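You operate a simulated robot arm through the tools that you are given. There is no shell and no other tool. Be economical: measure what you need, move in short steps, check, and stop when the job is done.

You run a simulated two-armed robot. Do the job below in one go: nothing can be reset, and whatever is moved stays where it is left.

TASK
Lock the gold sleeve, then hoist the orange weight to mark 2 and bolt it.
Fine: the green lever grips the cord; the orange bolt goes in.

It is judged by the outcome, as a careful person would: the job done as asked, and still so three seconds after it is handed in. It fails if anything else is knocked over, pushed out of place, dropped, spilled or broken.

THE ROBOT
Two 7-joint arms with fingered hands on one trunk, on a base that drives. Base frame: it is fixed to the floor where the robot stands at the start and does not move with it; the origin is under the middle of the robot, x ahead of it, y to its left, z up; the surface under the hand at the start is at about z = 0.9. Readings come in m, rad, newtons and seconds.
The left shoulder is at the start at [0.023, 0.152, 1.256], the right one opposite. With the tool pointing down near the work surface each hand reaches from about 0.36 to 0.78 m from the robot's upright axis, wherever it stands, measured 20 degrees to its own side. Places, roughly: black lever [0.7, 1.8, 1]; blue knob [0.4, -0.3, 0.9]; blue lever [0.8, 0.7, 1]; blue pull knob [0.7, -0.3, 1.4]; crank [0.5, 1.2, 1]; gold sleeve [0.6, -0.2, 1.1]; green lever [0.7, -0.4, 1]; grey lever [-1.1, -0.6, 0.9]; orange bolt [0.7, -0.3, 1]; orange lever [0.6, 1.2, 1]; orange weight [0.7, -0.1, 1]; red button [0.4, 0.7, 0.9]; red knob [0.5, 1.5, 0.9]; red lever [-0.4, -0.4, 0.9]; vice knob [0.4, 0.2, 1]; white lever [0.6, 1.4, 1]. Payload 3.8 kg a hand.
Tool frame (each hand has its own): the origin (TCP) lies between the finger pads and is the grasp point; the fingertips stand 0.03 m ahead of it; z points along the fingers, y is the line along which they close. The gripper opens to 0.104 m. The gripper's body begins 0.035 m behind the TCP. The gripper is a hand of 5 fingers: y runs from the thumb to the fingers, the wrist lies at [-0.015, -0.104, -0.178] in the tool frame, and closing takes about 1.5 s.
Orientation is that of the tool frame in the base frame, as a unit quaternion [w, x, y, z]. With the fingers straight down and the wrist toward the robot, the tool's x, y and z point along [0, 1, 0], [1, 0, 0] and [0, 0, -1] of the base frame.

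THE INTERFACE
- The arms move only by the tool step_arm. It takes "left_deltas", "right_deltas" or both (then of equal length, played together; a hand with none holds still); each is a list of rows, each an object (a shift or turn left out is 0, a gripper value left out holds the last) with "linear": the shift along the tool's x, y, z in m, a list of three; "angular": the turn, a rotation vector about the tool's x, y, z in rad, a list of three; "fingers": the gripper command, from -1 (shut) to 1 (fully open), values between in proportion. In form: [{"linear": [x, y, z], "angular": [rx, ry, rz], "fingers": fingers}, ...]. A call has 1 to 10 rows; each row is the pose to reach, as a shift and turn from the pose commanded when the call began, along the tool's axes at that moment. Rows are played at 5 a second. More than 0.05 m and 0.15 rad between two rows, or a gripper value outside its range, and nothing of the call is played. A pose out of reach is approached as far as the arm can. The call stops where the force on the tool passes 50 N (or 10 N more than at its start, if that is more) or the arm is blocked; 0.2 s more then pass. Each finger travels about 0.072 m/s and halts on what it meets, pressing with about 29 N; the grip force reading is that of the motor and also rises with nothing between the fingers. The clock runs only during rows and for 0.2 s after the last one: add rows that repeat a pose to give the fingers time. The reply holds the time, the measured pose of the TCP, the force on the tool along the base axes, the opening and the grip force, in the units named above and with some noise, with the torque about the TCP (base axes, N m) and any sound that the robot's microphone picked up.
- Cameras (640 x 400 px; columns grow to the right, rows downward): "scene" is now at [0.0705, -0.0787, 1.4485]; the picture's right is [-0.85, -0.52, 0.04], its down [-0.12, 0.12, -0.99] and it looks along [0.51, -0.84, -0.17] (base axes); focal length 214 px, centre (320, 200). "left" rides on the left gripper at [-0.08, -0.078, -0.141] in its tool frame; the picture's right is [-0.78, -0.30, 0.56], its down [0.54, -0.78, 0.33] and it looks along [0.33, 0.56, 0.76] (tool axes); focal length 247 px, centre (320, 200). "right" rides on the right gripper at [0.08, -0.078, -0.141] in its tool frame; the picture's right is [-0.78, 0.30, -0.56], its down [-0.53, -0.78, 0.33] and it looks along [-0.33, 0.56, 0.76] (tool axes); focal length 247 px, centre (320, 200). There is no depth. A picture from a camera that has moved, and an enlarged one, comes with that camera's place and axes in the base frame and with its lens.
- capture(camera): a new picture of that camera. The clock stands still meanwhile.
- move_column(by): slides the trunk up (or, below 0, down) by that many m; the arms and the scene camera ride with it, the base frame stays. It gives what a move gives, with no picture.
- roll_base(legs): drives the robot by 1 to 6 legs, each [ahead, left, turn to the left] in m, m and rad, along the robot's own axes; the way and the turn of a leg run together, so that a leg with both is an arc; at most 1.5 m and 3.142 rad a leg. The arms and the cameras ride along, it lands a little off, and it stops where it bumps. It gives what a move gives.
- preshape(shape, hand): the hand has 5 fingers and takes this shape, open, in about a second: jaw (thumb against the fingers, like two jaws); tri (thumb and two fingers); tip (a fingertip pinch); poke (one finger out to press); point (the index stretched); flat (the hand flat); cup (the hand cupped); fist (a fist). The gripper value then closes the fingers along that shape, each until it touches; the sizes above hold for jaw. It gives what a move gives, with no picture.
- turn_head(pan, tilt): turns the head with the scene camera to pan (to the left, within 1.396 rad either way) and tilt (down, from -0.506 to 1.204), counted from straight ahead of the robot. It gives what a move gives.
- close_up(camera, box): a new picture of the part [left, top, right, bottom] of that camera's present view, enlarged. The clock stands still meanwhile.
- hand_in(): hands the job in; it is judged then, once.

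Go step by step. Nothing tells you exact positions but the pictures and the camera data: compare them with the known pose of the tool, close in by small moves and look again before you grip or let go. The budget is 120 turns and 88 pictures, counting those below and the enlarged ones. Unless the task says otherwise, let go and move clear before handing in, and close with one line.

The tools are called after "Call:" by a JSON object that holds its "api" and its "payload". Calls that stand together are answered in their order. step_arm: Moves the arms, as the interface text tells. Its arguments: {"type":"object","properties":{"left_deltas":{"type":"array","items":{"type":"object","properties":{"linear":{"type":"array","items":{"type":"number"}},"angular":{"type":"array","items":{"type":"number"}},"fingers":{"type":"number"}}}},"right_deltas":{"type":"array","items":{"type":"object","properties":{"linear":{"type":"array","items":{"type":"number"}},"angular":{"type":"array","items":{"type":"number"}},"fingers":{"type":"number"}}}}},"required":[]} The other tools are called the same way: move_column (by) slides the trunk up or down; preshape (shape, hand) gives the hand a shape; roll_base (legs) drives the base; turn_head (pan, tilt) turns the head that bears the scene camera; capture (camera) takes a picture; close_up (camera, box) takes an enlarged picture of a part of a camera's view; hand_in () hands the job in.

At the start:

```text
time_s: 0.0
left_eef_pos: [0.4297, -0.0303, 1.5618]
left_ee_rot: [0.0, 0.707, 0.707, -0.001]
left_wrist_force: [0.7, -1.4, 0.5]
left_moment: [-0.01, 0.04, 0.01]
left_finger_gap: 0.1034
left_finger_force: 0.0
left_shape: jaw
right_eef_pos: [0.3566, -0.3727, 1.5866]
right_ee_rot: [0.001, 0.707, 0.707, 0.0]
right_wrist_force: [0.5, 0.6, 0.9]
right_moment: [-0.01, 0.02, 0.0]
right_finger_gap: 0.1037
right_finger_force: 0.0
right_shape: jaw
trunk travel left (down, up): [-0.328, 0.128]
robot x, y, heading: [0.0007, 0.0035, 0.006]
head pan, tilt: [-1.023, 0.145]
```

scene: 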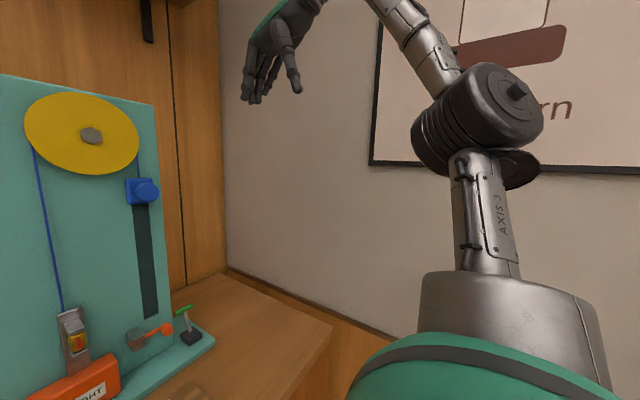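
right: 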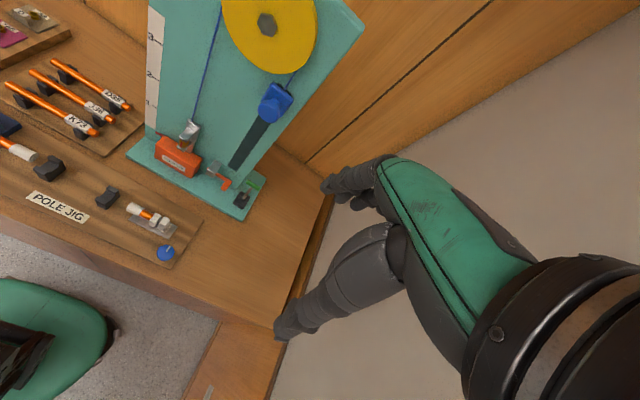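
left: 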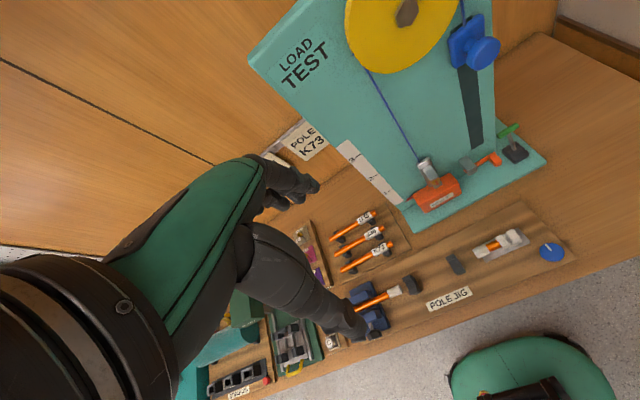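

The load test board is to the right front: yellow pulley, blue pull knob, a weight hanging on a hook with a gold sleeve, orange bolt and green lever. I'll turn the head to look closely.

Call:
{"api": "turn_head", "payload": {"pan": -0.4, "tilt": 0.5}}

Call:
{"api": "capture", "payload": {"camera": "scene"}}

Call:
{"api": "close_up", "payload": {"camera": "left", "box": [320, 100, 560, 250]}}

```text
time_s: 1.0
left_eef_pos: [0.4307, -0.0299, 1.5626]
left_ee_rot: [-0.001, 0.706, 0.708, -0.001]
left_wrist_force: [0.7, -0.3, -0.1]
left_moment: [0.0, -0.02, 0.0]
left_finger_gap: 0.1034
left_finger_force: 0.1
left_shape: jaw
right_eef_pos: [0.3577, -0.3738, 1.5863]
right_ee_rot: [-0.001, 0.708, 0.707, 0.001]
right_wrist_force: [-0.3, 0.7, 0.3]
right_moment: [0.0, 0.01, -0.02]
right_finger_gap: 0.1037
right_finger_force: 0.1
right_shape: jaw
trunk travel left (down, up): [-0.328, 0.128]
robot x, y, heading: [0.0003, -0.0005, 0.005]
head pan, tilt: [-0.4, 0.499]
```

```text
84 pictures are left
camera scene: at [0.1046, -0.0351, 1.414], right [-0.39, -0.92, 0.02], down [-0.48, 0.19, -0.86], along [0.79, -0.34, -0.51], focal length 214 px, centre (320, 200)
```

scene: 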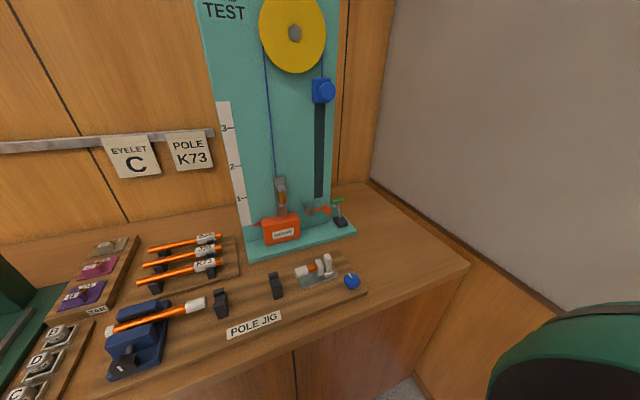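

```text
2.67 times, centred on (440, 175) of left
camera zoom: at [0.3515, -0.1098, 1.7033], right [-0.3, -0.78, -0.56], down [-0.78, 0.53, -0.33], along [0.55, 0.33, -0.76], focal length 659 px, centre (0, 267)
```

zoom: 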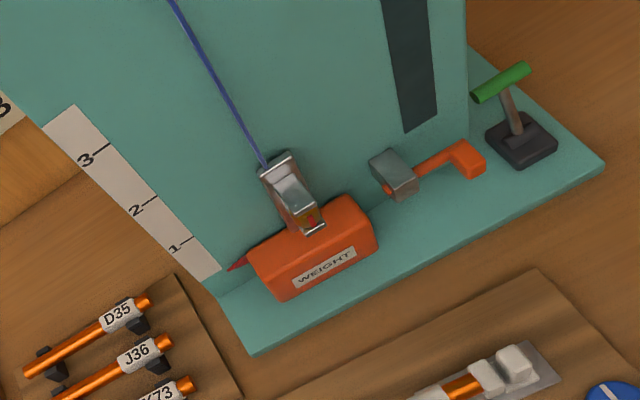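

Looking closer at the carrier, knob, bolt and lever.

Call:
{"api": "close_up", "payload": {"camera": "scene", "box": [230, 160, 370, 250]}}

Call:
{"api": "close_up", "payload": {"camera": "scene", "box": [200, 0, 380, 115]}}

Call:
{"api": "close_up", "payload": {"camera": "right", "box": [130, 70, 330, 220]}}

```text
4.44 times, centred on (300, 205) of scene
camera zoom: at [0.1046, -0.0351, 1.414], right [-0.39, -0.92, 0.02], down [-0.48, 0.19, -0.86], along [0.79, -0.34, -0.51], focal length 953 px, centre (409, 178)
```

zoom: 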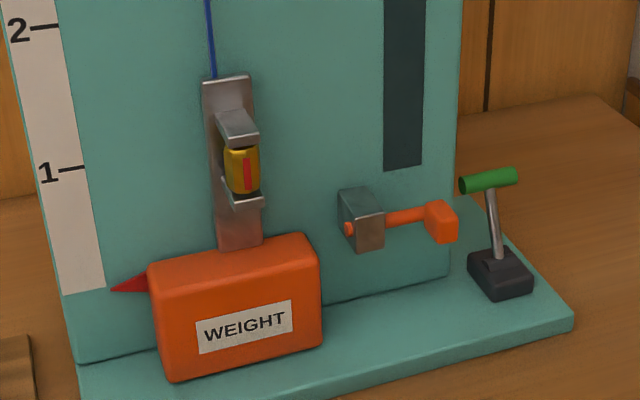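

```text
3.48 times, centred on (290, 58) of scene
camera zoom: at [0.1046, -0.0351, 1.414], right [-0.39, -0.92, 0.02], down [-0.48, 0.19, -0.86], along [0.79, -0.34, -0.51], focal length 746 px, centre (424, 696)
```

zoom: 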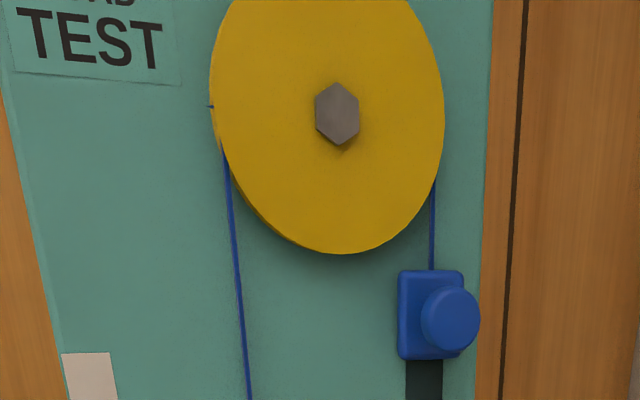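

```text
2.67 times, centred on (230, 145) of right
camera zoom: at [0.2793, -0.2934, 1.7287], right [0.29, -0.78, 0.56], down [-0.78, -0.53, -0.33], along [0.56, -0.33, -0.76], focal length 659 px, centre (560, 347)
```

zoom: 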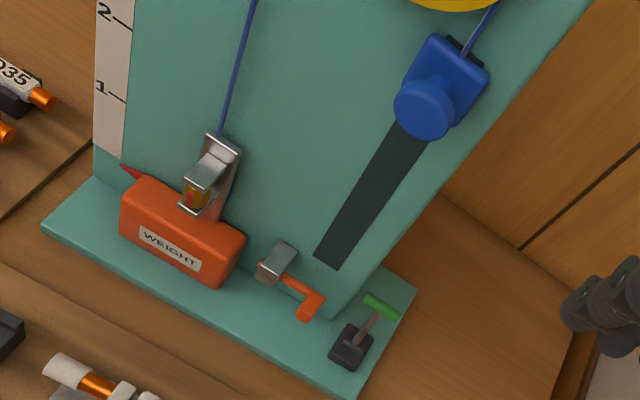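

The sleeve comes out at about (0.654, −0.150, 1.09), and the knob face at about (0.648, −0.283, 1.376). I'll bring the right hand down to point forward with the palm closing sideways, and get a closer look.

Call:
{"api": "step_arm", "payload": {"right_deltas": [{"linear": [0.0153, 0.0093, 0.0387], "angular": [-0.086, -0.086, -0.086]}, {"linear": [0.0306, 0.0186, 0.0774], "angular": [-0.172, -0.172, -0.172]}, {"linear": [0.0459, 0.0279, 0.1161], "angular": [-0.258, -0.258, -0.258]}, {"linear": [0.0612, 0.0372, 0.1548], "angular": [-0.344, -0.344, -0.344]}, {"linear": [0.0765, 0.0465, 0.1935], "angular": [-0.43, -0.43, -0.43]}, {"linear": [0.0918, 0.0558, 0.2322], "angular": [-0.516, -0.516, -0.516]}, {"linear": [0.1071, 0.0651, 0.2709], "angular": [-0.602, -0.602, -0.602]}, {"linear": [0.1224, 0.0744, 0.3096], "angular": [-0.688, -0.688, -0.688]}, {"linear": [0.1377, 0.0837, 0.3483], "angular": [-0.774, -0.774, -0.774]}, {"linear": [0.153, 0.093, 0.387], "angular": [-0.86, -0.86, -0.86]}]}}

Call:
{"api": "step_arm", "payload": {"right_deltas": [{"angular": [-0.07, -0.07, -0.07]}, {"angular": [-0.14, -0.14, -0.14]}, {"angular": [-0.21, -0.21, -0.21]}, {"angular": [-0.28, -0.28, -0.28]}, {"angular": [-0.349, -0.349, -0.349]}]}}

Call:
{"api": "capture", "payload": {"camera": "right"}}

Call:
{"api": "capture", "payload": {"camera": "scene"}}

```text
time_s: 3.2
left_eef_pos: [0.4297, -0.0288, 1.5613]
left_ee_rot: [-0.001, 0.707, 0.708, -0.001]
left_wrist_force: [-0.3, 0.5, 0.4]
left_moment: [-0.01, 0.01, -0.02]
left_finger_gap: 0.1037
left_finger_force: 0.1
left_shape: jaw
right_eef_pos: [0.4625, -0.2237, 1.1986]
right_ee_rot: [0.554, 0.242, 0.796, 0.0]
right_wrist_force: [0.1, 0.7, 0.5]
right_moment: [-0.04, 0.03, 0.02]
right_finger_gap: 0.1039
right_finger_force: 0.0
right_shape: jaw
right hand out of reach, approached as far as the arm can: row 9, 10
trunk travel left (down, up): [-0.328, 0.128]
robot x, y, heading: [0.0006, 0.0042, -0.004]
head pan, tilt: [-0.4, 0.499]
```

```text
time_s: 4.4
left_eef_pos: [0.4313, -0.0302, 1.5608]
left_ee_rot: [0.0, 0.706, 0.708, -0.001]
left_wrist_force: [0.1, -0.5, 0.6]
left_moment: [0.0, 0.01, 0.0]
left_finger_gap: 0.1036
left_finger_force: 0.0
left_shape: jaw
right_eef_pos: [0.4628, -0.2223, 1.1983]
right_ee_rot: [0.708, 0.0, 0.707, 0.001]
right_wrist_force: [0.5, 0.4, 0.4]
right_moment: [0.0, 0.03, 0.0]
right_finger_gap: 0.1037
right_finger_force: 0.1
right_shape: jaw
trunk travel left (down, up): [-0.328, 0.128]
robot x, y, heading: [-0.0023, 0.0024, 0.001]
head pan, tilt: [-0.4, 0.499]
```

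```text
79 pictures are left
camera right: at [0.3213, -0.3005, 1.1199], right [-0.56, 0.3, 0.78], down [0.33, -0.78, 0.54], along [0.76, 0.56, 0.34], focal length 247 px, centre (320, 200)
```

right: 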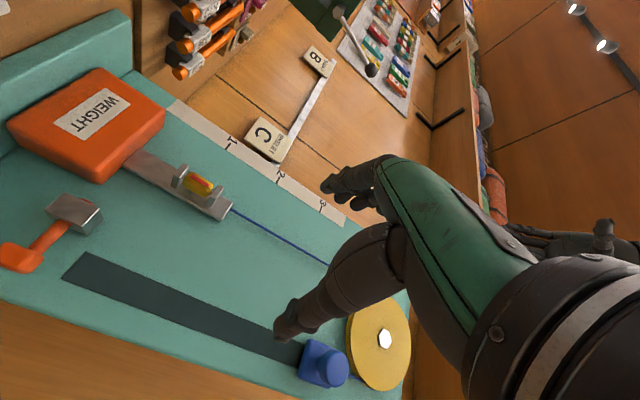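

```text
78 pictures are left
camera scene: at [0.1046, -0.0352, 1.4139], right [-0.39, -0.92, 0.02], down [-0.48, 0.19, -0.86], along [0.79, -0.34, -0.51], focal length 214 px, centre (320, 200)
```

scene: 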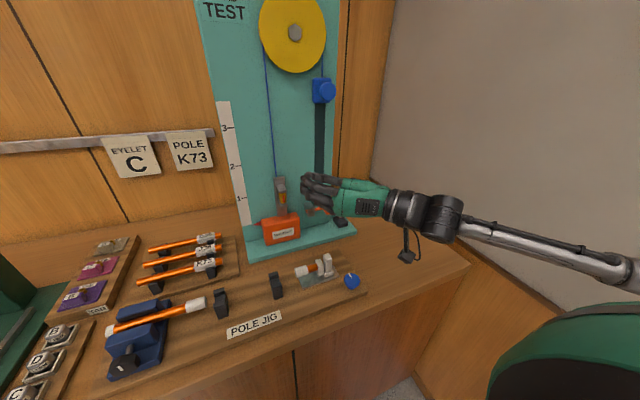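

Call:
{"api": "close_up", "payload": {"camera": "scene", "box": [240, 130, 420, 245]}}

Call:
{"api": "close_up", "payload": {"camera": "right", "box": [120, 120, 280, 220]}}

Call:
{"api": "preshape", "payload": {"shape": "tip", "hand": "right"}}

Call:
{"api": "close_up", "payload": {"camera": "scene", "box": [240, 130, 420, 245]}}

Call:
{"api": "capture", "payload": {"camera": "right"}}

```text
3.48 times, centred on (330, 188) of scene
camera zoom: at [0.1046, -0.0352, 1.4139], right [-0.39, -0.92, 0.02], down [-0.48, 0.19, -0.86], along [0.79, -0.34, -0.51], focal length 746 px, centre (285, 244)
```

zoom: 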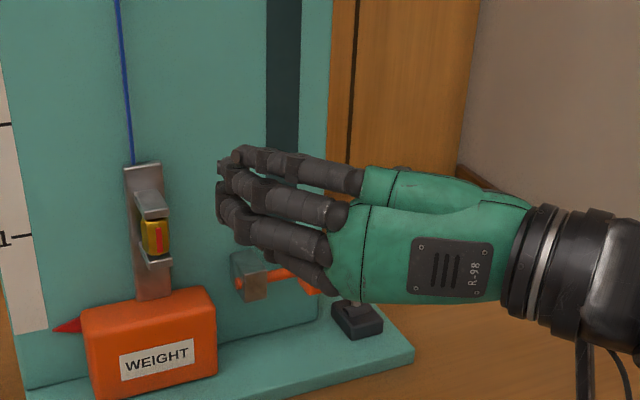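

```text
4.00 times, centred on (200, 170) of right
camera zoom: at [0.3213, -0.3005, 1.1199], right [-0.56, 0.3, 0.78], down [0.33, -0.78, 0.54], along [0.76, 0.56, 0.34], focal length 988 px, centre (800, 320)
```

zoom: 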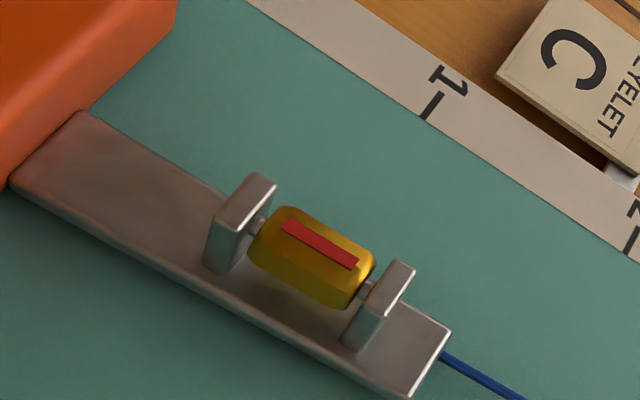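

```text
time_s: 5.3
left_eef_pos: [0.4288, -0.0301, 1.5608]
left_ee_rot: [0.0, 0.707, 0.707, -0.002]
left_wrist_force: [-0.1, -1.3, 0.2]
left_moment: [0.01, 0.02, -0.05]
left_finger_gap: 0.1035
left_finger_force: 0.0
left_shape: jaw
right_eef_pos: [0.4618, -0.2227, 1.1999]
right_ee_rot: [0.707, 0.0, 0.708, -0.001]
right_wrist_force: [-0.6, 0.3, -0.1]
right_moment: [0.03, 0.0, -0.02]
right_finger_gap: 0.104
right_finger_force: 0.0
right_shape: tip
trunk travel left (down, up): [-0.328, 0.128]
robot x, y, heading: [0.0, -0.0009, -0.004]
head pan, tilt: [-0.4, 0.499]
```

```text
3.48 times, centred on (330, 188) of scene
camera zoom: at [0.1045, -0.035, 1.414], right [-0.39, -0.92, 0.02], down [-0.48, 0.19, -0.86], along [0.79, -0.34, -0.51], focal length 746 px, centre (285, 244)
```

zoom: 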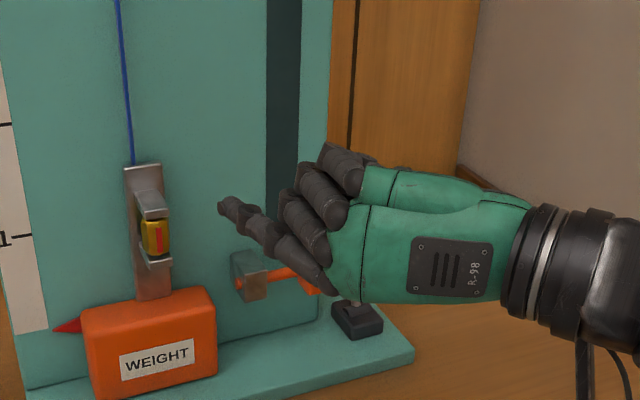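

```text
74 pictures are left
camera right: at [0.321, -0.3001, 1.1201], right [-0.56, 0.3, 0.78], down [0.33, -0.78, 0.53], along [0.76, 0.55, 0.33], focal length 247 px, centre (320, 200)
```

right: 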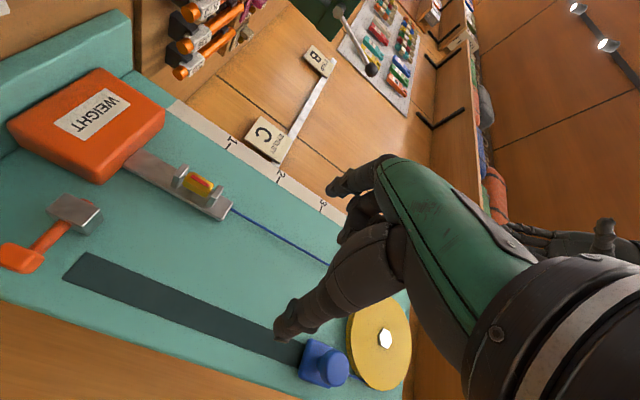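

Tip pinch suits the sleeve, which spins on a spindle between two brackets and has a red strip facing forward. I'll line up in front of it.

Call:
{"api": "step_arm", "payload": {"right_deltas": [{"linear": [0.03, 0.02, 0.0]}, {"linear": [0.06, 0.04, 0.0]}, {"linear": [0.09, 0.06, 0.03]}, {"linear": [0.106, 0.073, 0.07]}, {"linear": [0.106, 0.073, 0.11]}, {"linear": [0.106, 0.073, 0.14]}]}}

Call:
{"api": "capture", "payload": {"camera": "right"}}

Call:
{"api": "close_up", "payload": {"camera": "scene", "box": [230, 150, 360, 233]}}

```text
time_s: 6.7
left_eef_pos: [0.4315, -0.0302, 1.5615]
left_ee_rot: [0.0, 0.706, 0.708, -0.001]
left_wrist_force: [0.5, 0.0, 0.4]
left_moment: [0.02, 0.03, -0.01]
left_finger_gap: 0.1035
left_finger_force: 0.0
left_shape: jaw
right_eef_pos: [0.6037, -0.1475, 1.0921]
right_ee_rot: [0.707, -0.001, 0.707, 0.0]
right_wrist_force: [0.9, 0.1, 0.4]
right_moment: [-0.03, 0.01, 0.01]
right_finger_gap: 0.1042
right_finger_force: 0.1
right_shape: tip
trunk travel left (down, up): [-0.328, 0.128]
robot x, y, heading: [-0.0018, -0.0014, 0.001]
head pan, tilt: [-0.4, 0.499]
```

```text
73 pictures are left
camera right: at [0.4622, -0.2268, 1.013], right [-0.56, 0.3, 0.78], down [0.33, -0.78, 0.53], along [0.76, 0.56, 0.33], focal length 247 px, centre (320, 200)
```

right: 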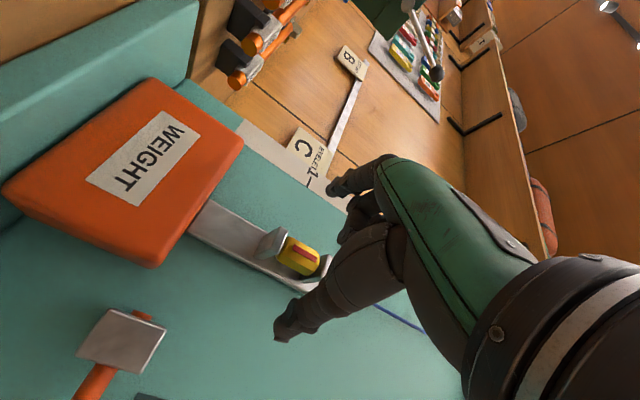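

```text
4.82 times, centred on (295, 192) of scene
camera zoom: at [0.1055, -0.0348, 1.4139], right [-0.39, -0.92, 0.02], down [-0.48, 0.19, -0.86], along [0.79, -0.34, -0.52], focal length 1034 px, centre (440, 241)
```

zoom: 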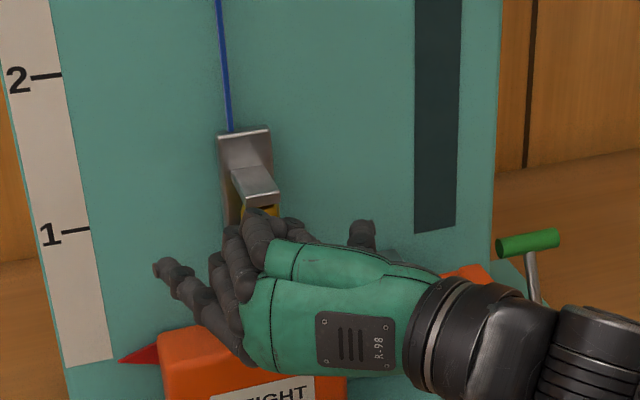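

Call:
{"api": "step_arm", "payload": {"right_deltas": [{"linear": [0.0, -0.002, 0.02]}, {"linear": [0.0, -0.002, 0.04]}]}}

Call:
{"api": "step_arm", "payload": {"right_deltas": [{"fingers": 0.4}, {"fingers": 0.0}, {"fingers": -0.5}, {"fingers": -1}, {"fingers": -1}, {"fingers": -1}, {"fingers": -1}, {"fingers": -1}]}}

Call:
{"api": "capture", "payload": {"camera": "right"}}

```text
time_s: 7.3
left_eef_pos: [0.4309, -0.0296, 1.5605]
left_ee_rot: [-0.001, 0.707, 0.708, -0.001]
left_wrist_force: [0.4, -0.3, 0.2]
left_moment: [0.01, 0.01, 0.01]
left_finger_gap: 0.1035
left_finger_force: 0.1
left_shape: jaw
right_eef_pos: [0.6432, -0.1503, 1.0937]
right_ee_rot: [0.707, 0.001, 0.707, 0.001]
right_wrist_force: [-2.5, 1.3, -0.4]
right_moment: [-0.01, -0.03, 0.01]
right_finger_gap: 0.1038
right_finger_force: 0.1
right_shape: tip
trunk travel left (down, up): [-0.328, 0.128]
robot x, y, heading: [-0.0003, -0.0034, -0.002]
head pan, tilt: [-0.4, 0.499]
```

```text
time_s: 9.1
left_eef_pos: [0.4308, -0.0296, 1.5604]
left_ee_rot: [0.001, 0.707, 0.708, -0.001]
left_wrist_force: [0.1, -0.2, -0.1]
left_moment: [0.03, 0.0, -0.01]
left_finger_gap: 0.1036
left_finger_force: 0.1
left_shape: jaw
right_eef_pos: [0.6453, -0.1524, 1.0948]
right_ee_rot: [0.707, 0.001, 0.707, -0.001]
right_wrist_force: [9.7, 0.5, 6.5]
right_moment: [-0.02, -0.14, -0.11]
right_finger_gap: 0.014
right_finger_force: 28.1
right_shape: tip
trunk travel left (down, up): [-0.328, 0.128]
robot x, y, heading: [-0.0006, 0.0033, -0.001]
head pan, tilt: [-0.4, 0.499]
```

```text
71 pictures are left
camera right: at [0.503, -0.2292, 1.0148], right [-0.56, 0.3, 0.78], down [0.33, -0.78, 0.53], along [0.76, 0.55, 0.34], focal length 247 px, centre (320, 200)
```

right: 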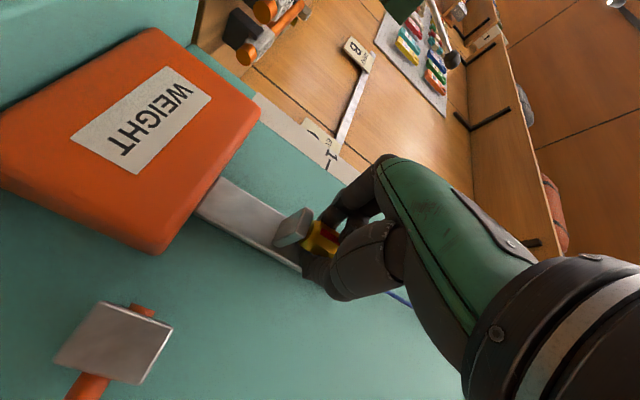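

The sleeve is pinched. I'll try a small clockwise (seen from above) turn and watch the forces.

Call:
{"api": "step_arm", "payload": {"right_deltas": [{"linear": [0, 0.0021, 0.0002], "angular": [0.14, 0, 0]}, {"linear": [0, 0.0041, 0.0006], "angular": [0.28, 0, 0]}, {"linear": [0, 0.0061, 0.0013], "angular": [0.42, 0, 0]}, {"linear": [0, 0.008, 0.0023], "angular": [0.56, 0, 0]}]}}

Call:
{"api": "close_up", "payload": {"camera": "right", "box": [220, 160, 420, 310]}}

```text
time_s: 10.1
left_eef_pos: [0.4309, -0.0337, 1.5606]
left_ee_rot: [-0.002, 0.708, 0.707, 0.0]
left_wrist_force: [-0.2, 0.3, 0.4]
left_moment: [-0.01, -0.01, -0.01]
left_finger_gap: 0.104
left_finger_force: 0.0
left_shape: jaw
right_eef_pos: [0.6456, -0.1483, 1.0926]
right_ee_rot: [0.679, 0.199, 0.678, -0.198]
right_wrist_force: [8.0, -15.3, 10.1]
right_moment: [-0.06, -0.21, -0.03]
right_finger_gap: 0.0144
right_finger_force: 29.0
right_shape: tip
trunk travel left (down, up): [-0.328, 0.128]
robot x, y, heading: [0.0034, 0.0002, -0.001]
head pan, tilt: [-0.4, 0.499]
```

```text
2.67 times, centred on (320, 235) of right
camera zoom: at [0.4851, -0.1383, 1.0145], right [-0.31, 0.55, 0.78], down [-0.14, -0.83, 0.53], along [0.94, 0.06, 0.33], focal length 659 px, centre (320, 107)
```

zoom: 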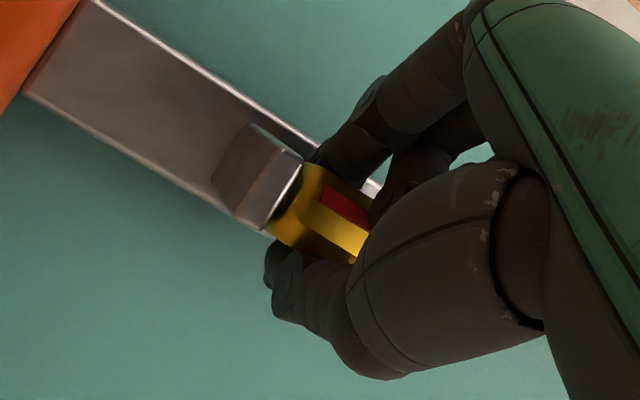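

Call:
{"api": "step_arm", "payload": {"right_deltas": [{"linear": [0, -0.002, 0.0015], "angular": [0.14, 0, 0]}, {"linear": [0, -0.0012, 0.0022], "angular": [0.28, 0, 0]}, {"linear": [0, -0.0002, 0.0028], "angular": [0.42, 0, 0]}, {"linear": [0, 0.001, 0.0033], "angular": [0.56, 0, 0]}]}}

Call:
{"api": "close_up", "payload": {"camera": "right", "box": [220, 160, 420, 310]}}

Call:
{"api": "close_up", "payload": {"camera": "scene", "box": [230, 150, 360, 233]}}

```text
time_s: 11.1
left_eef_pos: [0.4297, -0.033, 1.5608]
left_ee_rot: [-0.001, 0.708, 0.707, 0.0]
left_wrist_force: [0.4, -0.2, 0.6]
left_moment: [-0.02, -0.05, -0.03]
left_finger_gap: 0.1035
left_finger_force: 0.0
left_shape: jaw
right_eef_pos: [0.6483, -0.1471, 1.095]
right_ee_rot: [0.598, 0.379, 0.598, -0.377]
right_wrist_force: [2.4, -14.5, 6.9]
right_moment: [-0.14, -0.12, -0.04]
right_finger_gap: 0.0142
right_finger_force: 29.1
right_shape: tip
trunk travel left (down, up): [-0.328, 0.128]
robot x, y, heading: [0.0043, 0.0028, -0.002]
head pan, tilt: [-0.4, 0.499]
```

```text
2.67 times, centred on (320, 235) of right
camera zoom: at [0.5171, -0.0537, 1.0147], right [0.03, 0.63, 0.78], down [-0.56, -0.64, 0.53], along [0.83, -0.45, 0.33], focal length 659 px, centre (320, 107)
```

zoom: 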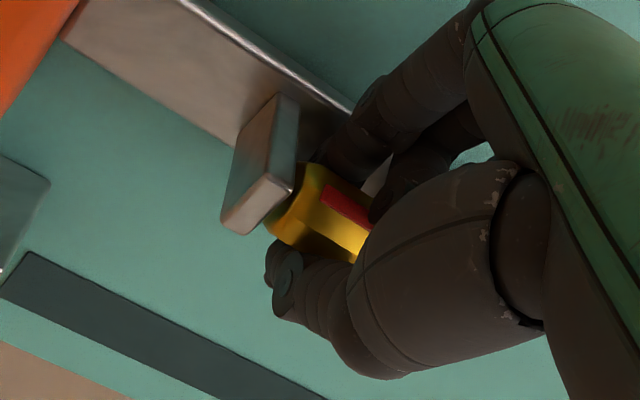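

```text
4.82 times, centred on (295, 192) of scene
camera zoom: at [0.1043, -0.0378, 1.4139], right [-0.39, -0.92, 0.02], down [-0.48, 0.19, -0.86], along [0.79, -0.34, -0.52], focal length 1034 px, centre (440, 241)
```

zoom: 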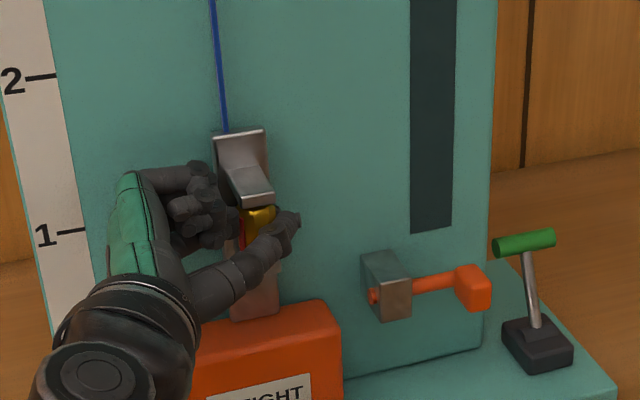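

The sleeve is turning with the fingers and shows almost no resistance. I'll keep going in the same direction.

Call:
{"api": "step_arm", "payload": {"right_deltas": [{"linear": [0, -0.001, 0.002], "angular": [0.14, 0, 0]}, {"linear": [0, 0.0, 0.0035], "angular": [0.28, 0, 0]}, {"linear": [0, 0.001, 0.0045], "angular": [0.42, 0, 0]}, {"linear": [0, 0.002, 0.0055], "angular": [0.56, 0, 0]}]}}

Call:
{"api": "close_up", "payload": {"camera": "right", "box": [220, 160, 420, 310]}}

Call:
{"api": "close_up", "payload": {"camera": "scene", "box": [230, 150, 360, 233]}}

```text
time_s: 12.1
left_eef_pos: [0.4249, -0.0256, 1.5622]
left_ee_rot: [0.001, 0.706, 0.709, 0.0]
left_wrist_force: [0.3, 0.2, -0.3]
left_moment: [0.01, 0.04, 0.01]
left_finger_gap: 0.1036
left_finger_force: 0.0
left_shape: jaw
right_eef_pos: [0.6461, -0.1355, 1.0936]
right_ee_rot: [0.473, 0.528, 0.487, -0.511]
right_wrist_force: [-35.9, 10.2, -2.2]
right_moment: [-0.93, 0.09, 3.39]
right_finger_gap: 0.0031
right_finger_force: 29.2
right_shape: tip
trunk travel left (down, up): [-0.328, 0.128]
robot x, y, heading: [-0.0024, -0.0007, 0.004]
head pan, tilt: [-0.4, 0.499]
stopped in row 4 (right hand): the force on the tool passed its limit at 90 N (the readings are from after the stop); the commanded pose is now the measured one
```

```text
2.67 times, centred on (320, 235) of right
camera zoom: at [0.5803, 0.0127, 1.0189], right [0.33, 0.51, 0.79], down [-0.8, -0.29, 0.52], along [0.49, -0.81, 0.31], focal length 659 px, centre (320, 107)
```

zoom: 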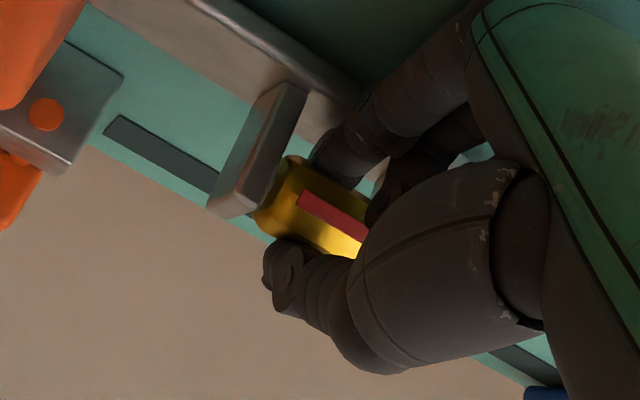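

```text
4.82 times, centred on (295, 192) of scene
camera zoom: at [0.0994, -0.0335, 1.4143], right [-0.39, -0.92, 0.02], down [-0.48, 0.18, -0.86], along [0.79, -0.34, -0.51], focal length 1034 px, centre (440, 241)
```

zoom: 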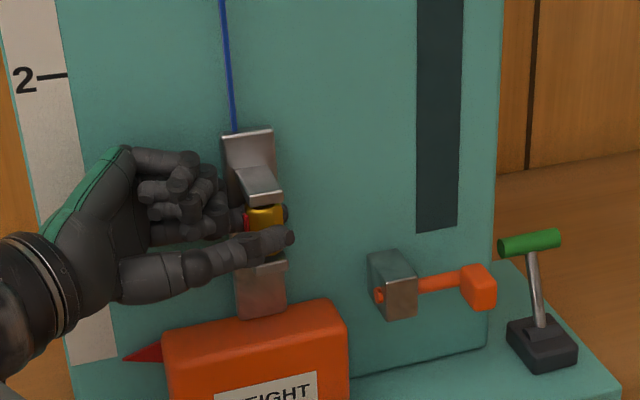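

The turn stopped at about 1.5 rad, either at the sleeve's end stop or with a finger against the strap. I'll ease off, open slightly and back away to the left to check.

Call:
{"api": "step_arm", "payload": {"right_deltas": [{"linear": [0, -0.004, 0], "fingers": -0.75}, {"linear": [0, -0.008, 0], "fingers": -0.55}, {"linear": [0, -0.009, 0], "fingers": -0.5}, {"linear": [0, -0.009, -0.02], "fingers": -0.5}, {"linear": [0, -0.009, -0.05], "fingers": -0.5}, {"linear": [0, -0.02, -0.09], "fingers": -0.5}]}}

Call:
{"api": "close_up", "payload": {"camera": "right", "box": [160, 120, 420, 310]}}

Call:
{"api": "close_up", "payload": {"camera": "scene", "box": [230, 150, 360, 233]}}

```text
time_s: 13.5
left_eef_pos: [0.4292, -0.0199, 1.561]
left_ee_rot: [0.002, 0.706, 0.708, -0.002]
left_wrist_force: [-0.9, 0.7, 0.7]
left_moment: [-0.03, -0.01, -0.02]
left_finger_gap: 0.1035
left_finger_force: 0.1
left_shape: jaw
right_eef_pos: [0.6298, -0.0824, 1.1037]
right_ee_rot: [0.476, 0.529, 0.484, -0.509]
right_wrist_force: [-0.4, 0.5, 0.7]
right_moment: [-0.02, -0.02, 0.0]
right_finger_gap: 0.0262
right_finger_force: 0.0
right_shape: tip
right hand out of reach, approached as far as the arm can: row 5, 6
trunk travel left (down, up): [-0.328, 0.128]
robot x, y, heading: [-0.0, 0.0033, 0.006]
head pan, tilt: [-0.4, 0.499]
```

```text
2.11 times, centred on (290, 215) of right
camera zoom: at [0.5644, 0.066, 1.0276], right [0.33, 0.51, 0.79], down [-0.81, -0.29, 0.52], along [0.49, -0.81, 0.32], focal length 520 px, centre (383, 168)
```

zoom: 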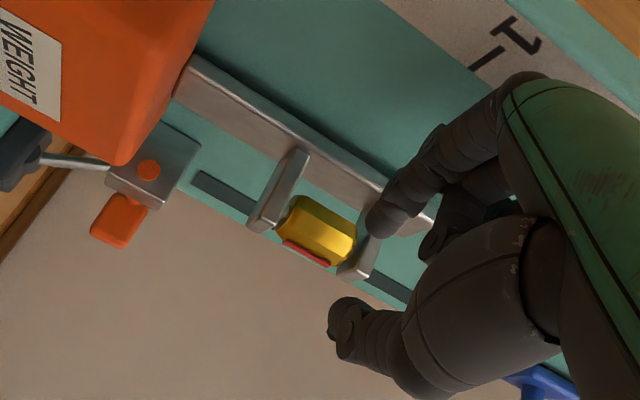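

```text
4.82 times, centred on (295, 192) of scene
camera zoom: at [0.1037, -0.0291, 1.4142], right [-0.39, -0.92, 0.02], down [-0.48, 0.18, -0.86], along [0.79, -0.34, -0.51], focal length 1034 px, centre (440, 241)
```

zoom: 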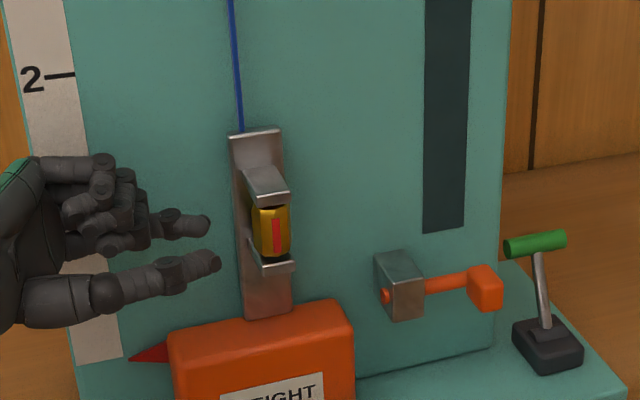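

The red strip is facing front again, probably because my index finger dragged the sleeve back as I pulled away. I'll re-grip with the hand yawed a little the other way, so the full turn ends with clearance, and then release symmetrically.

Call:
{"api": "step_arm", "payload": {"right_deltas": [{"linear": [0.003, -0.04, 0.0], "angular": [-0.1, 0, 0]}, {"linear": [0.006, -0.08, 0.01], "angular": [-0.24, 0, 0]}, {"linear": [0.01, -0.117, 0.025], "angular": [-0.38, 0, 0]}, {"linear": [0.01, -0.117, 0.039], "angular": [-0.52, 0, 0]}, {"linear": [0.01, -0.117, 0.039], "angular": [-0.66, 0, 0]}, {"linear": [0.01, -0.117, 0.039], "angular": [-0.8, 0, 0]}, {"linear": [0.01, -0.117, 0.039], "angular": [-0.95, 0, 0]}, {"linear": [0.01, -0.117, 0.039], "angular": [-1.1, 0, 0]}, {"linear": [0.01, -0.117, 0.039], "angular": [-1.25, 0, 0]}, {"linear": [0.01, -0.117, 0.039], "angular": [-1.4, 0, 0]}]}}

Call:
{"api": "step_arm", "payload": {"right_deltas": [{"linear": [0, -0.008, 0.018], "angular": [-0.12, 0, 0], "fingers": -0.2}, {"linear": [0, -0.016, 0.036], "angular": [-0.24, 0, 0], "fingers": -0.15}, {"linear": [0, -0.024, 0.054], "angular": [-0.36, 0, 0], "fingers": -0.15}, {"linear": [0, -0.032, 0.072], "angular": [-0.48, 0, 0], "fingers": -0.15}, {"linear": [0, -0.041, 0.091], "angular": [-0.6, 0, 0], "fingers": -0.15}]}}

Call:
{"api": "capture", "payload": {"camera": "right"}}

```text
time_s: 15.7
left_eef_pos: [0.4298, -0.0285, 1.5611]
left_ee_rot: [-0.001, 0.706, 0.708, 0.0]
left_wrist_force: [-0.9, -0.1, 0.3]
left_moment: [-0.04, -0.01, 0.01]
left_finger_gap: 0.1038
left_finger_force: 0.0
left_shape: jaw
right_eef_pos: [0.509, -0.119, 1.09]
right_ee_rot: [0.703, 0.1, 0.7, -0.076]
right_wrist_force: [0.0, 0.3, 0.3]
right_moment: [0.01, 0.02, 0.03]
right_finger_gap: 0.0262
right_finger_force: 0.1
right_shape: tip
trunk travel left (down, up): [-0.328, 0.128]
robot x, y, heading: [-0.0025, -0.0038, 0.004]
head pan, tilt: [-0.4, 0.499]
```

```text
time_s: 16.9
left_eef_pos: [0.4303, -0.0285, 1.5613]
left_ee_rot: [0.0, 0.706, 0.708, -0.002]
left_wrist_force: [-0.8, -0.5, -0.2]
left_moment: [0.01, 0.0, 0.0]
left_finger_gap: 0.1037
left_finger_force: 0.1
left_shape: jaw
right_eef_pos: [0.5885, -0.1813, 1.0874]
right_ee_rot: [0.7, -0.112, 0.692, 0.133]
right_wrist_force: [0.4, 0.2, -0.8]
right_moment: [0.01, -0.01, 0.02]
right_finger_gap: 0.0439
right_finger_force: 0.2
right_shape: tip
trunk travel left (down, up): [-0.328, 0.128]
robot x, y, heading: [-0.0026, -0.0002, 0.002]
head pan, tilt: [-0.4, 0.499]
```

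```text
63 pictures are left
camera right: at [0.4828, -0.2999, 1.0043], right [-0.63, 0.06, 0.77], down [0.57, -0.63, 0.52], along [0.52, 0.77, 0.36], focal length 247 px, centre (320, 200)
```

right: 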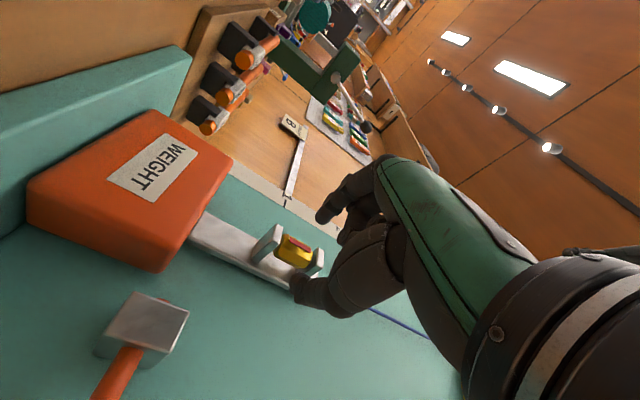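

Call:
{"api": "step_arm", "payload": {"right_deltas": [{"linear": [-0.006, 0.008, 0.02]}, {"linear": [-0.0065, 0.0084, 0.04]}, {"linear": [-0.0065, 0.0084, 0.063]}]}}

Call:
{"api": "step_arm", "payload": {"right_deltas": [{"fingers": -0.5}, {"fingers": -0.8}, {"fingers": -1}, {"fingers": -1}, {"fingers": -1}]}}

Call:
{"api": "close_up", "payload": {"camera": "right", "box": [160, 120, 420, 310]}}

```text
time_s: 17.7
left_eef_pos: [0.4255, -0.0298, 1.5612]
left_ee_rot: [0.001, 0.706, 0.708, 0.001]
left_wrist_force: [-0.1, -0.9, 0.1]
left_moment: [0.02, -0.01, 0.02]
left_finger_gap: 0.1039
left_finger_force: 0.1
left_shape: jaw
right_eef_pos: [0.6413, -0.1516, 1.0977]
right_ee_rot: [0.702, -0.113, 0.691, 0.132]
right_wrist_force: [-5.5, -3.2, -1.5]
right_moment: [-0.02, 0.04, -0.2]
right_finger_gap: 0.0452
right_finger_force: 0.1
right_shape: tip
trunk travel left (down, up): [-0.328, 0.128]
robot x, y, heading: [-0.0007, 0.0005, 0.0]
head pan, tilt: [-0.4, 0.499]
```

```text
time_s: 18.9
left_eef_pos: [0.4246, -0.033, 1.5626]
left_ee_rot: [0.0, 0.706, 0.708, 0.001]
left_wrist_force: [0.0, -0.1, -0.1]
left_moment: [0.01, -0.04, -0.02]
left_finger_gap: 0.1037
left_finger_force: 0.1
left_shape: jaw
right_eef_pos: [0.64, -0.1556, 1.0975]
right_ee_rot: [0.702, -0.11, 0.691, 0.132]
right_wrist_force: [-18.6, -18.7, -4.0]
right_moment: [0.36, 0.18, -1.82]
right_finger_gap: 0.0176
right_finger_force: 28.9
right_shape: tip
trunk travel left (down, up): [-0.328, 0.128]
robot x, y, heading: [-0.0002, -0.0019, 0.001]
head pan, tilt: [-0.4, 0.499]
```

```text
2.11 times, centred on (290, 215) of right
camera zoom: at [0.5347, -0.2736, 1.0134], right [-0.63, 0.06, 0.77], down [0.57, -0.64, 0.52], along [0.52, 0.77, 0.37], focal length 520 px, centre (383, 168)
```

zoom: 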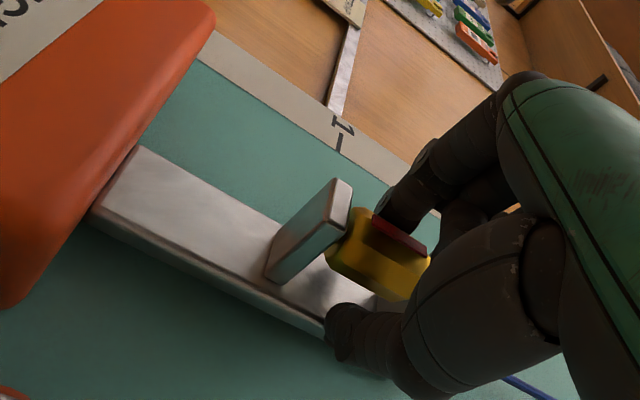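

The thumb tip seems to bear on the strap, so I'll re-grip a few millimetres further out.

Call:
{"api": "step_arm", "payload": {"right_deltas": [{"fingers": -0.5}, {"fingers": -0.4}, {"linear": [0, 0.002, -0.008], "fingers": -0.4}, {"linear": [0, 0.002, -0.008], "fingers": -0.8}, {"linear": [0, 0.002, -0.008], "fingers": -1}, {"linear": [0, 0.002, -0.008], "fingers": -1}, {"linear": [0, 0.002, -0.008], "fingers": -1}]}}

Call:
{"api": "close_up", "payload": {"camera": "right", "box": [160, 120, 420, 310]}}

```text
time_s: 20.5
left_eef_pos: [0.4327, -0.0277, 1.561]
left_ee_rot: [-0.001, 0.705, 0.709, -0.001]
left_wrist_force: [-0.4, -0.4, -0.3]
left_moment: [0.0, 0.01, -0.03]
left_finger_gap: 0.1036
left_finger_force: 0.0
left_shape: jaw
right_eef_pos: [0.6363, -0.1507, 1.0964]
right_ee_rot: [0.702, -0.112, 0.691, 0.132]
right_wrist_force: [11.1, -5.1, 5.7]
right_moment: [0.05, -0.06, -0.16]
right_finger_gap: 0.0115
right_finger_force: 29.3
right_shape: tip
trunk travel left (down, up): [-0.328, 0.128]
robot x, y, heading: [0.0003, 0.005, 0.007]
head pan, tilt: [-0.4, 0.499]
```

```text
2.11 times, centred on (290, 215) of right
camera zoom: at [0.5319, -0.2709, 1.0133], right [-0.63, 0.06, 0.77], down [0.57, -0.63, 0.52], along [0.52, 0.77, 0.36], focal length 520 px, centre (383, 168)
```

zoom: 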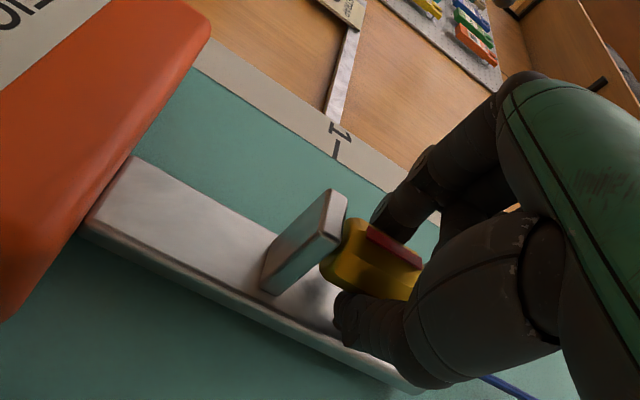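

Call:
{"api": "step_arm", "payload": {"right_deltas": [{"linear": [0, 0.0021, 0.0002], "angular": [0.15, 0, 0]}, {"linear": [0, 0.0041, 0.0006], "angular": [0.3, 0, 0]}, {"linear": [0, 0.0061, 0.0014], "angular": [0.45, 0, 0]}, {"linear": [0, 0.0079, 0.0024], "angular": [0.6, 0, 0]}, {"linear": [0, 0.0095, 0.0038], "angular": [0.75, 0, 0]}, {"linear": [0, 0.011, 0.0053], "angular": [0.9, 0, 0]}, {"linear": [0, 0.0121, 0.007], "angular": [1.05, 0, 0]}, {"linear": [0, 0.013, 0.0089], "angular": [1.2, 0, 0]}]}}

Call:
{"api": "close_up", "payload": {"camera": "right", "box": [160, 120, 420, 310]}}

```text
time_s: 22.3
left_eef_pos: [0.4339, -0.0317, 1.5593]
left_ee_rot: [-0.001, 0.706, 0.708, -0.001]
left_wrist_force: [1.2, -0.9, 0.0]
left_moment: [0.02, -0.02, 0.04]
left_finger_gap: 0.1034
left_finger_force: 0.1
left_shape: jaw
right_eef_pos: [0.6418, -0.143, 1.0959]
right_ee_rot: [0.641, 0.306, 0.645, -0.284]
right_wrist_force: [20.3, -18.9, 12.1]
right_moment: [-0.13, -0.25, 0.09]
right_finger_gap: 0.0106
right_finger_force: 29.1
right_shape: tip
trunk travel left (down, up): [-0.328, 0.128]
robot x, y, heading: [-0.003, 0.0015, 0.005]
head pan, tilt: [-0.4, 0.499]
```

```text
2.11 times, centred on (290, 215) of right
camera zoom: at [0.4917, -0.0839, 1.0177], right [-0.15, 0.59, 0.79], down [-0.38, -0.78, 0.51], along [0.92, -0.22, 0.33], focal length 520 px, centre (383, 168)
```

zoom: 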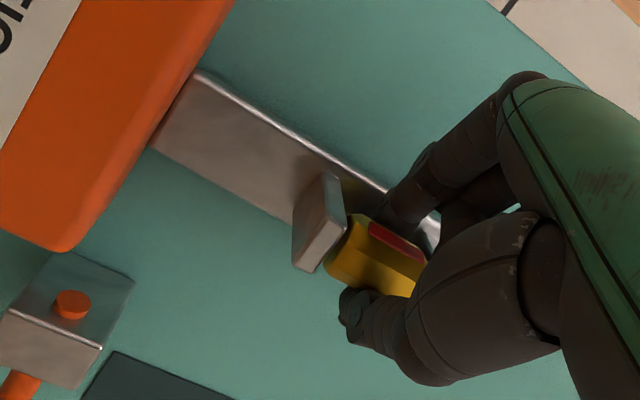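

Call:
{"api": "step_arm", "payload": {"right_deltas": [{"linear": [0, 0.001, 0.004], "angular": [0.1, 0, 0]}, {"linear": [0, 0.002, 0.006], "angular": [0.2, 0, 0]}, {"linear": [0, 0.003, 0.0065], "angular": [0.3, 0, 0]}, {"linear": [0, 0.004, 0.007], "angular": [0.4, 0, 0]}]}}

Call:
{"api": "close_up", "payload": {"camera": "right", "box": [160, 120, 420, 310]}}

```text
time_s: 23.3
left_eef_pos: [0.4297, -0.0297, 1.5622]
left_ee_rot: [-0.001, 0.706, 0.708, 0.0]
left_wrist_force: [0.5, -0.4, 0.5]
left_moment: [0.0, 0.02, 0.0]
left_finger_gap: 0.1038
left_finger_force: 0.0
left_shape: jaw
right_eef_pos: [0.647, -0.1417, 1.0962]
right_ee_rot: [0.568, 0.425, 0.577, -0.404]
right_wrist_force: [4.0, -13.1, 6.6]
right_moment: [-0.06, -0.15, 0.03]
right_finger_gap: 0.0112
right_finger_force: 29.2
right_shape: tip
trunk travel left (down, up): [-0.328, 0.128]
robot x, y, heading: [-0.0001, -0.0027, 0.002]
head pan, tilt: [-0.4, 0.499]
```

```text
2.11 times, centred on (290, 215) of right
camera zoom: at [0.5297, -0.0291, 1.0203], right [0.1, 0.6, 0.8], down [-0.64, -0.57, 0.51], along [0.76, -0.56, 0.32], focal length 520 px, centre (383, 168)
```

zoom: 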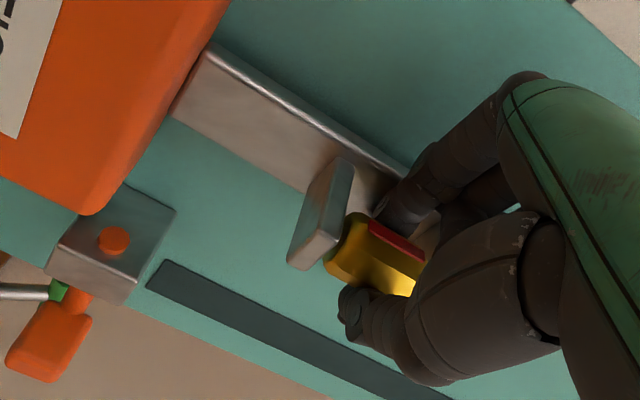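

No end stop yet at about 1.6 rad. I'll open symmetrically by a few millimetres, pull straight out and see whether the sleeve stays.

Call:
{"api": "step_arm", "payload": {"right_deltas": [{"fingers": -0.7}, {"fingers": -0.55}, {"fingers": -0.55}, {"fingers": -0.55}]}}

Call:
{"api": "close_up", "payload": {"camera": "right", "box": [160, 120, 420, 310]}}

```text
time_s: 24.3
left_eef_pos: [0.426, -0.0297, 1.5607]
left_ee_rot: [0.0, 0.706, 0.709, 0.0]
left_wrist_force: [-0.3, 0.2, -0.1]
left_moment: [0.02, 0.03, -0.02]
left_finger_gap: 0.1035
left_finger_force: 0.1
left_shape: jaw
right_eef_pos: [0.6439, -0.1396, 1.0975]
right_ee_rot: [0.569, 0.424, 0.578, -0.403]
right_wrist_force: [-11.9, -6.4, -2.4]
right_moment: [-0.04, 0.07, 0.12]
right_finger_gap: 0.0192
right_finger_force: 0.1
right_shape: tip
trunk travel left (down, up): [-0.328, 0.128]
robot x, y, heading: [-0.0004, 0.0009, 0.001]
head pan, tilt: [-0.4, 0.499]
```

```text
2.11 times, centred on (290, 215) of right
camera zoom: at [0.5274, -0.0285, 1.0209], right [0.1, 0.6, 0.8], down [-0.64, -0.58, 0.51], along [0.76, -0.56, 0.32], focal length 520 px, centre (383, 168)
```

zoom: 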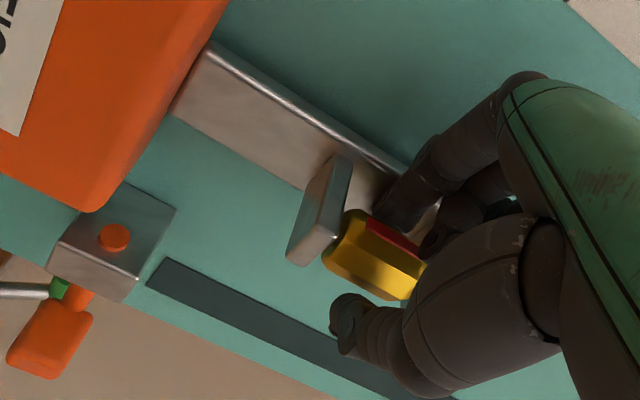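

The sleeve has no spring and stays put. I'll withdraw straight back.

Call:
{"api": "step_arm", "payload": {"right_deltas": [{"linear": [0, 0, -0.02], "fingers": -0.55}, {"linear": [0, 0, -0.04], "fingers": -0.55}, {"linear": [0, -0.01, -0.055], "fingers": -0.55}]}}

Call:
{"api": "close_up", "payload": {"camera": "right", "box": [160, 120, 420, 310]}}

Call:
{"api": "close_up", "payload": {"camera": "scene", "box": [230, 150, 360, 233]}}

```text
time_s: 25.1
left_eef_pos: [0.4291, -0.0289, 1.5615]
left_ee_rot: [0.0, 0.706, 0.708, 0.0]
left_wrist_force: [0.0, -0.7, 0.1]
left_moment: [-0.03, -0.01, 0.0]
left_finger_gap: 0.104
left_finger_force: 0.1
left_shape: jaw
right_eef_pos: [0.6187, -0.0904, 1.0984]
right_ee_rot: [0.57, 0.425, 0.577, -0.403]
right_wrist_force: [-0.5, -1.3, -0.1]
right_moment: [0.01, 0.01, 0.0]
right_finger_gap: 0.0232
right_finger_force: 0.0
right_shape: tip
trunk travel left (down, up): [-0.328, 0.128]
robot x, y, heading: [-0.0063, -0.0014, 0.003]
head pan, tilt: [-0.4, 0.499]
```

```text
2.11 times, centred on (290, 215) of right
camera zoom: at [0.5017, 0.021, 1.0223], right [0.1, 0.6, 0.8], down [-0.64, -0.58, 0.51], along [0.76, -0.56, 0.32], focal length 520 px, centre (383, 168)
```

zoom: 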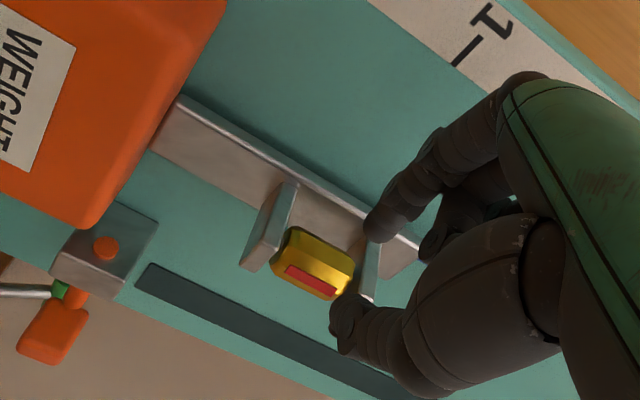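

```text
4.82 times, centred on (295, 192) of scene
camera zoom: at [0.1031, -0.0351, 1.414], right [-0.39, -0.92, 0.02], down [-0.48, 0.19, -0.86], along [0.79, -0.34, -0.51], focal length 1034 px, centre (440, 241)
```

zoom: 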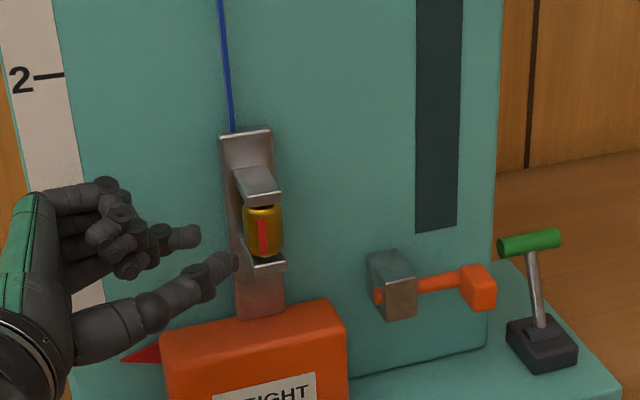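

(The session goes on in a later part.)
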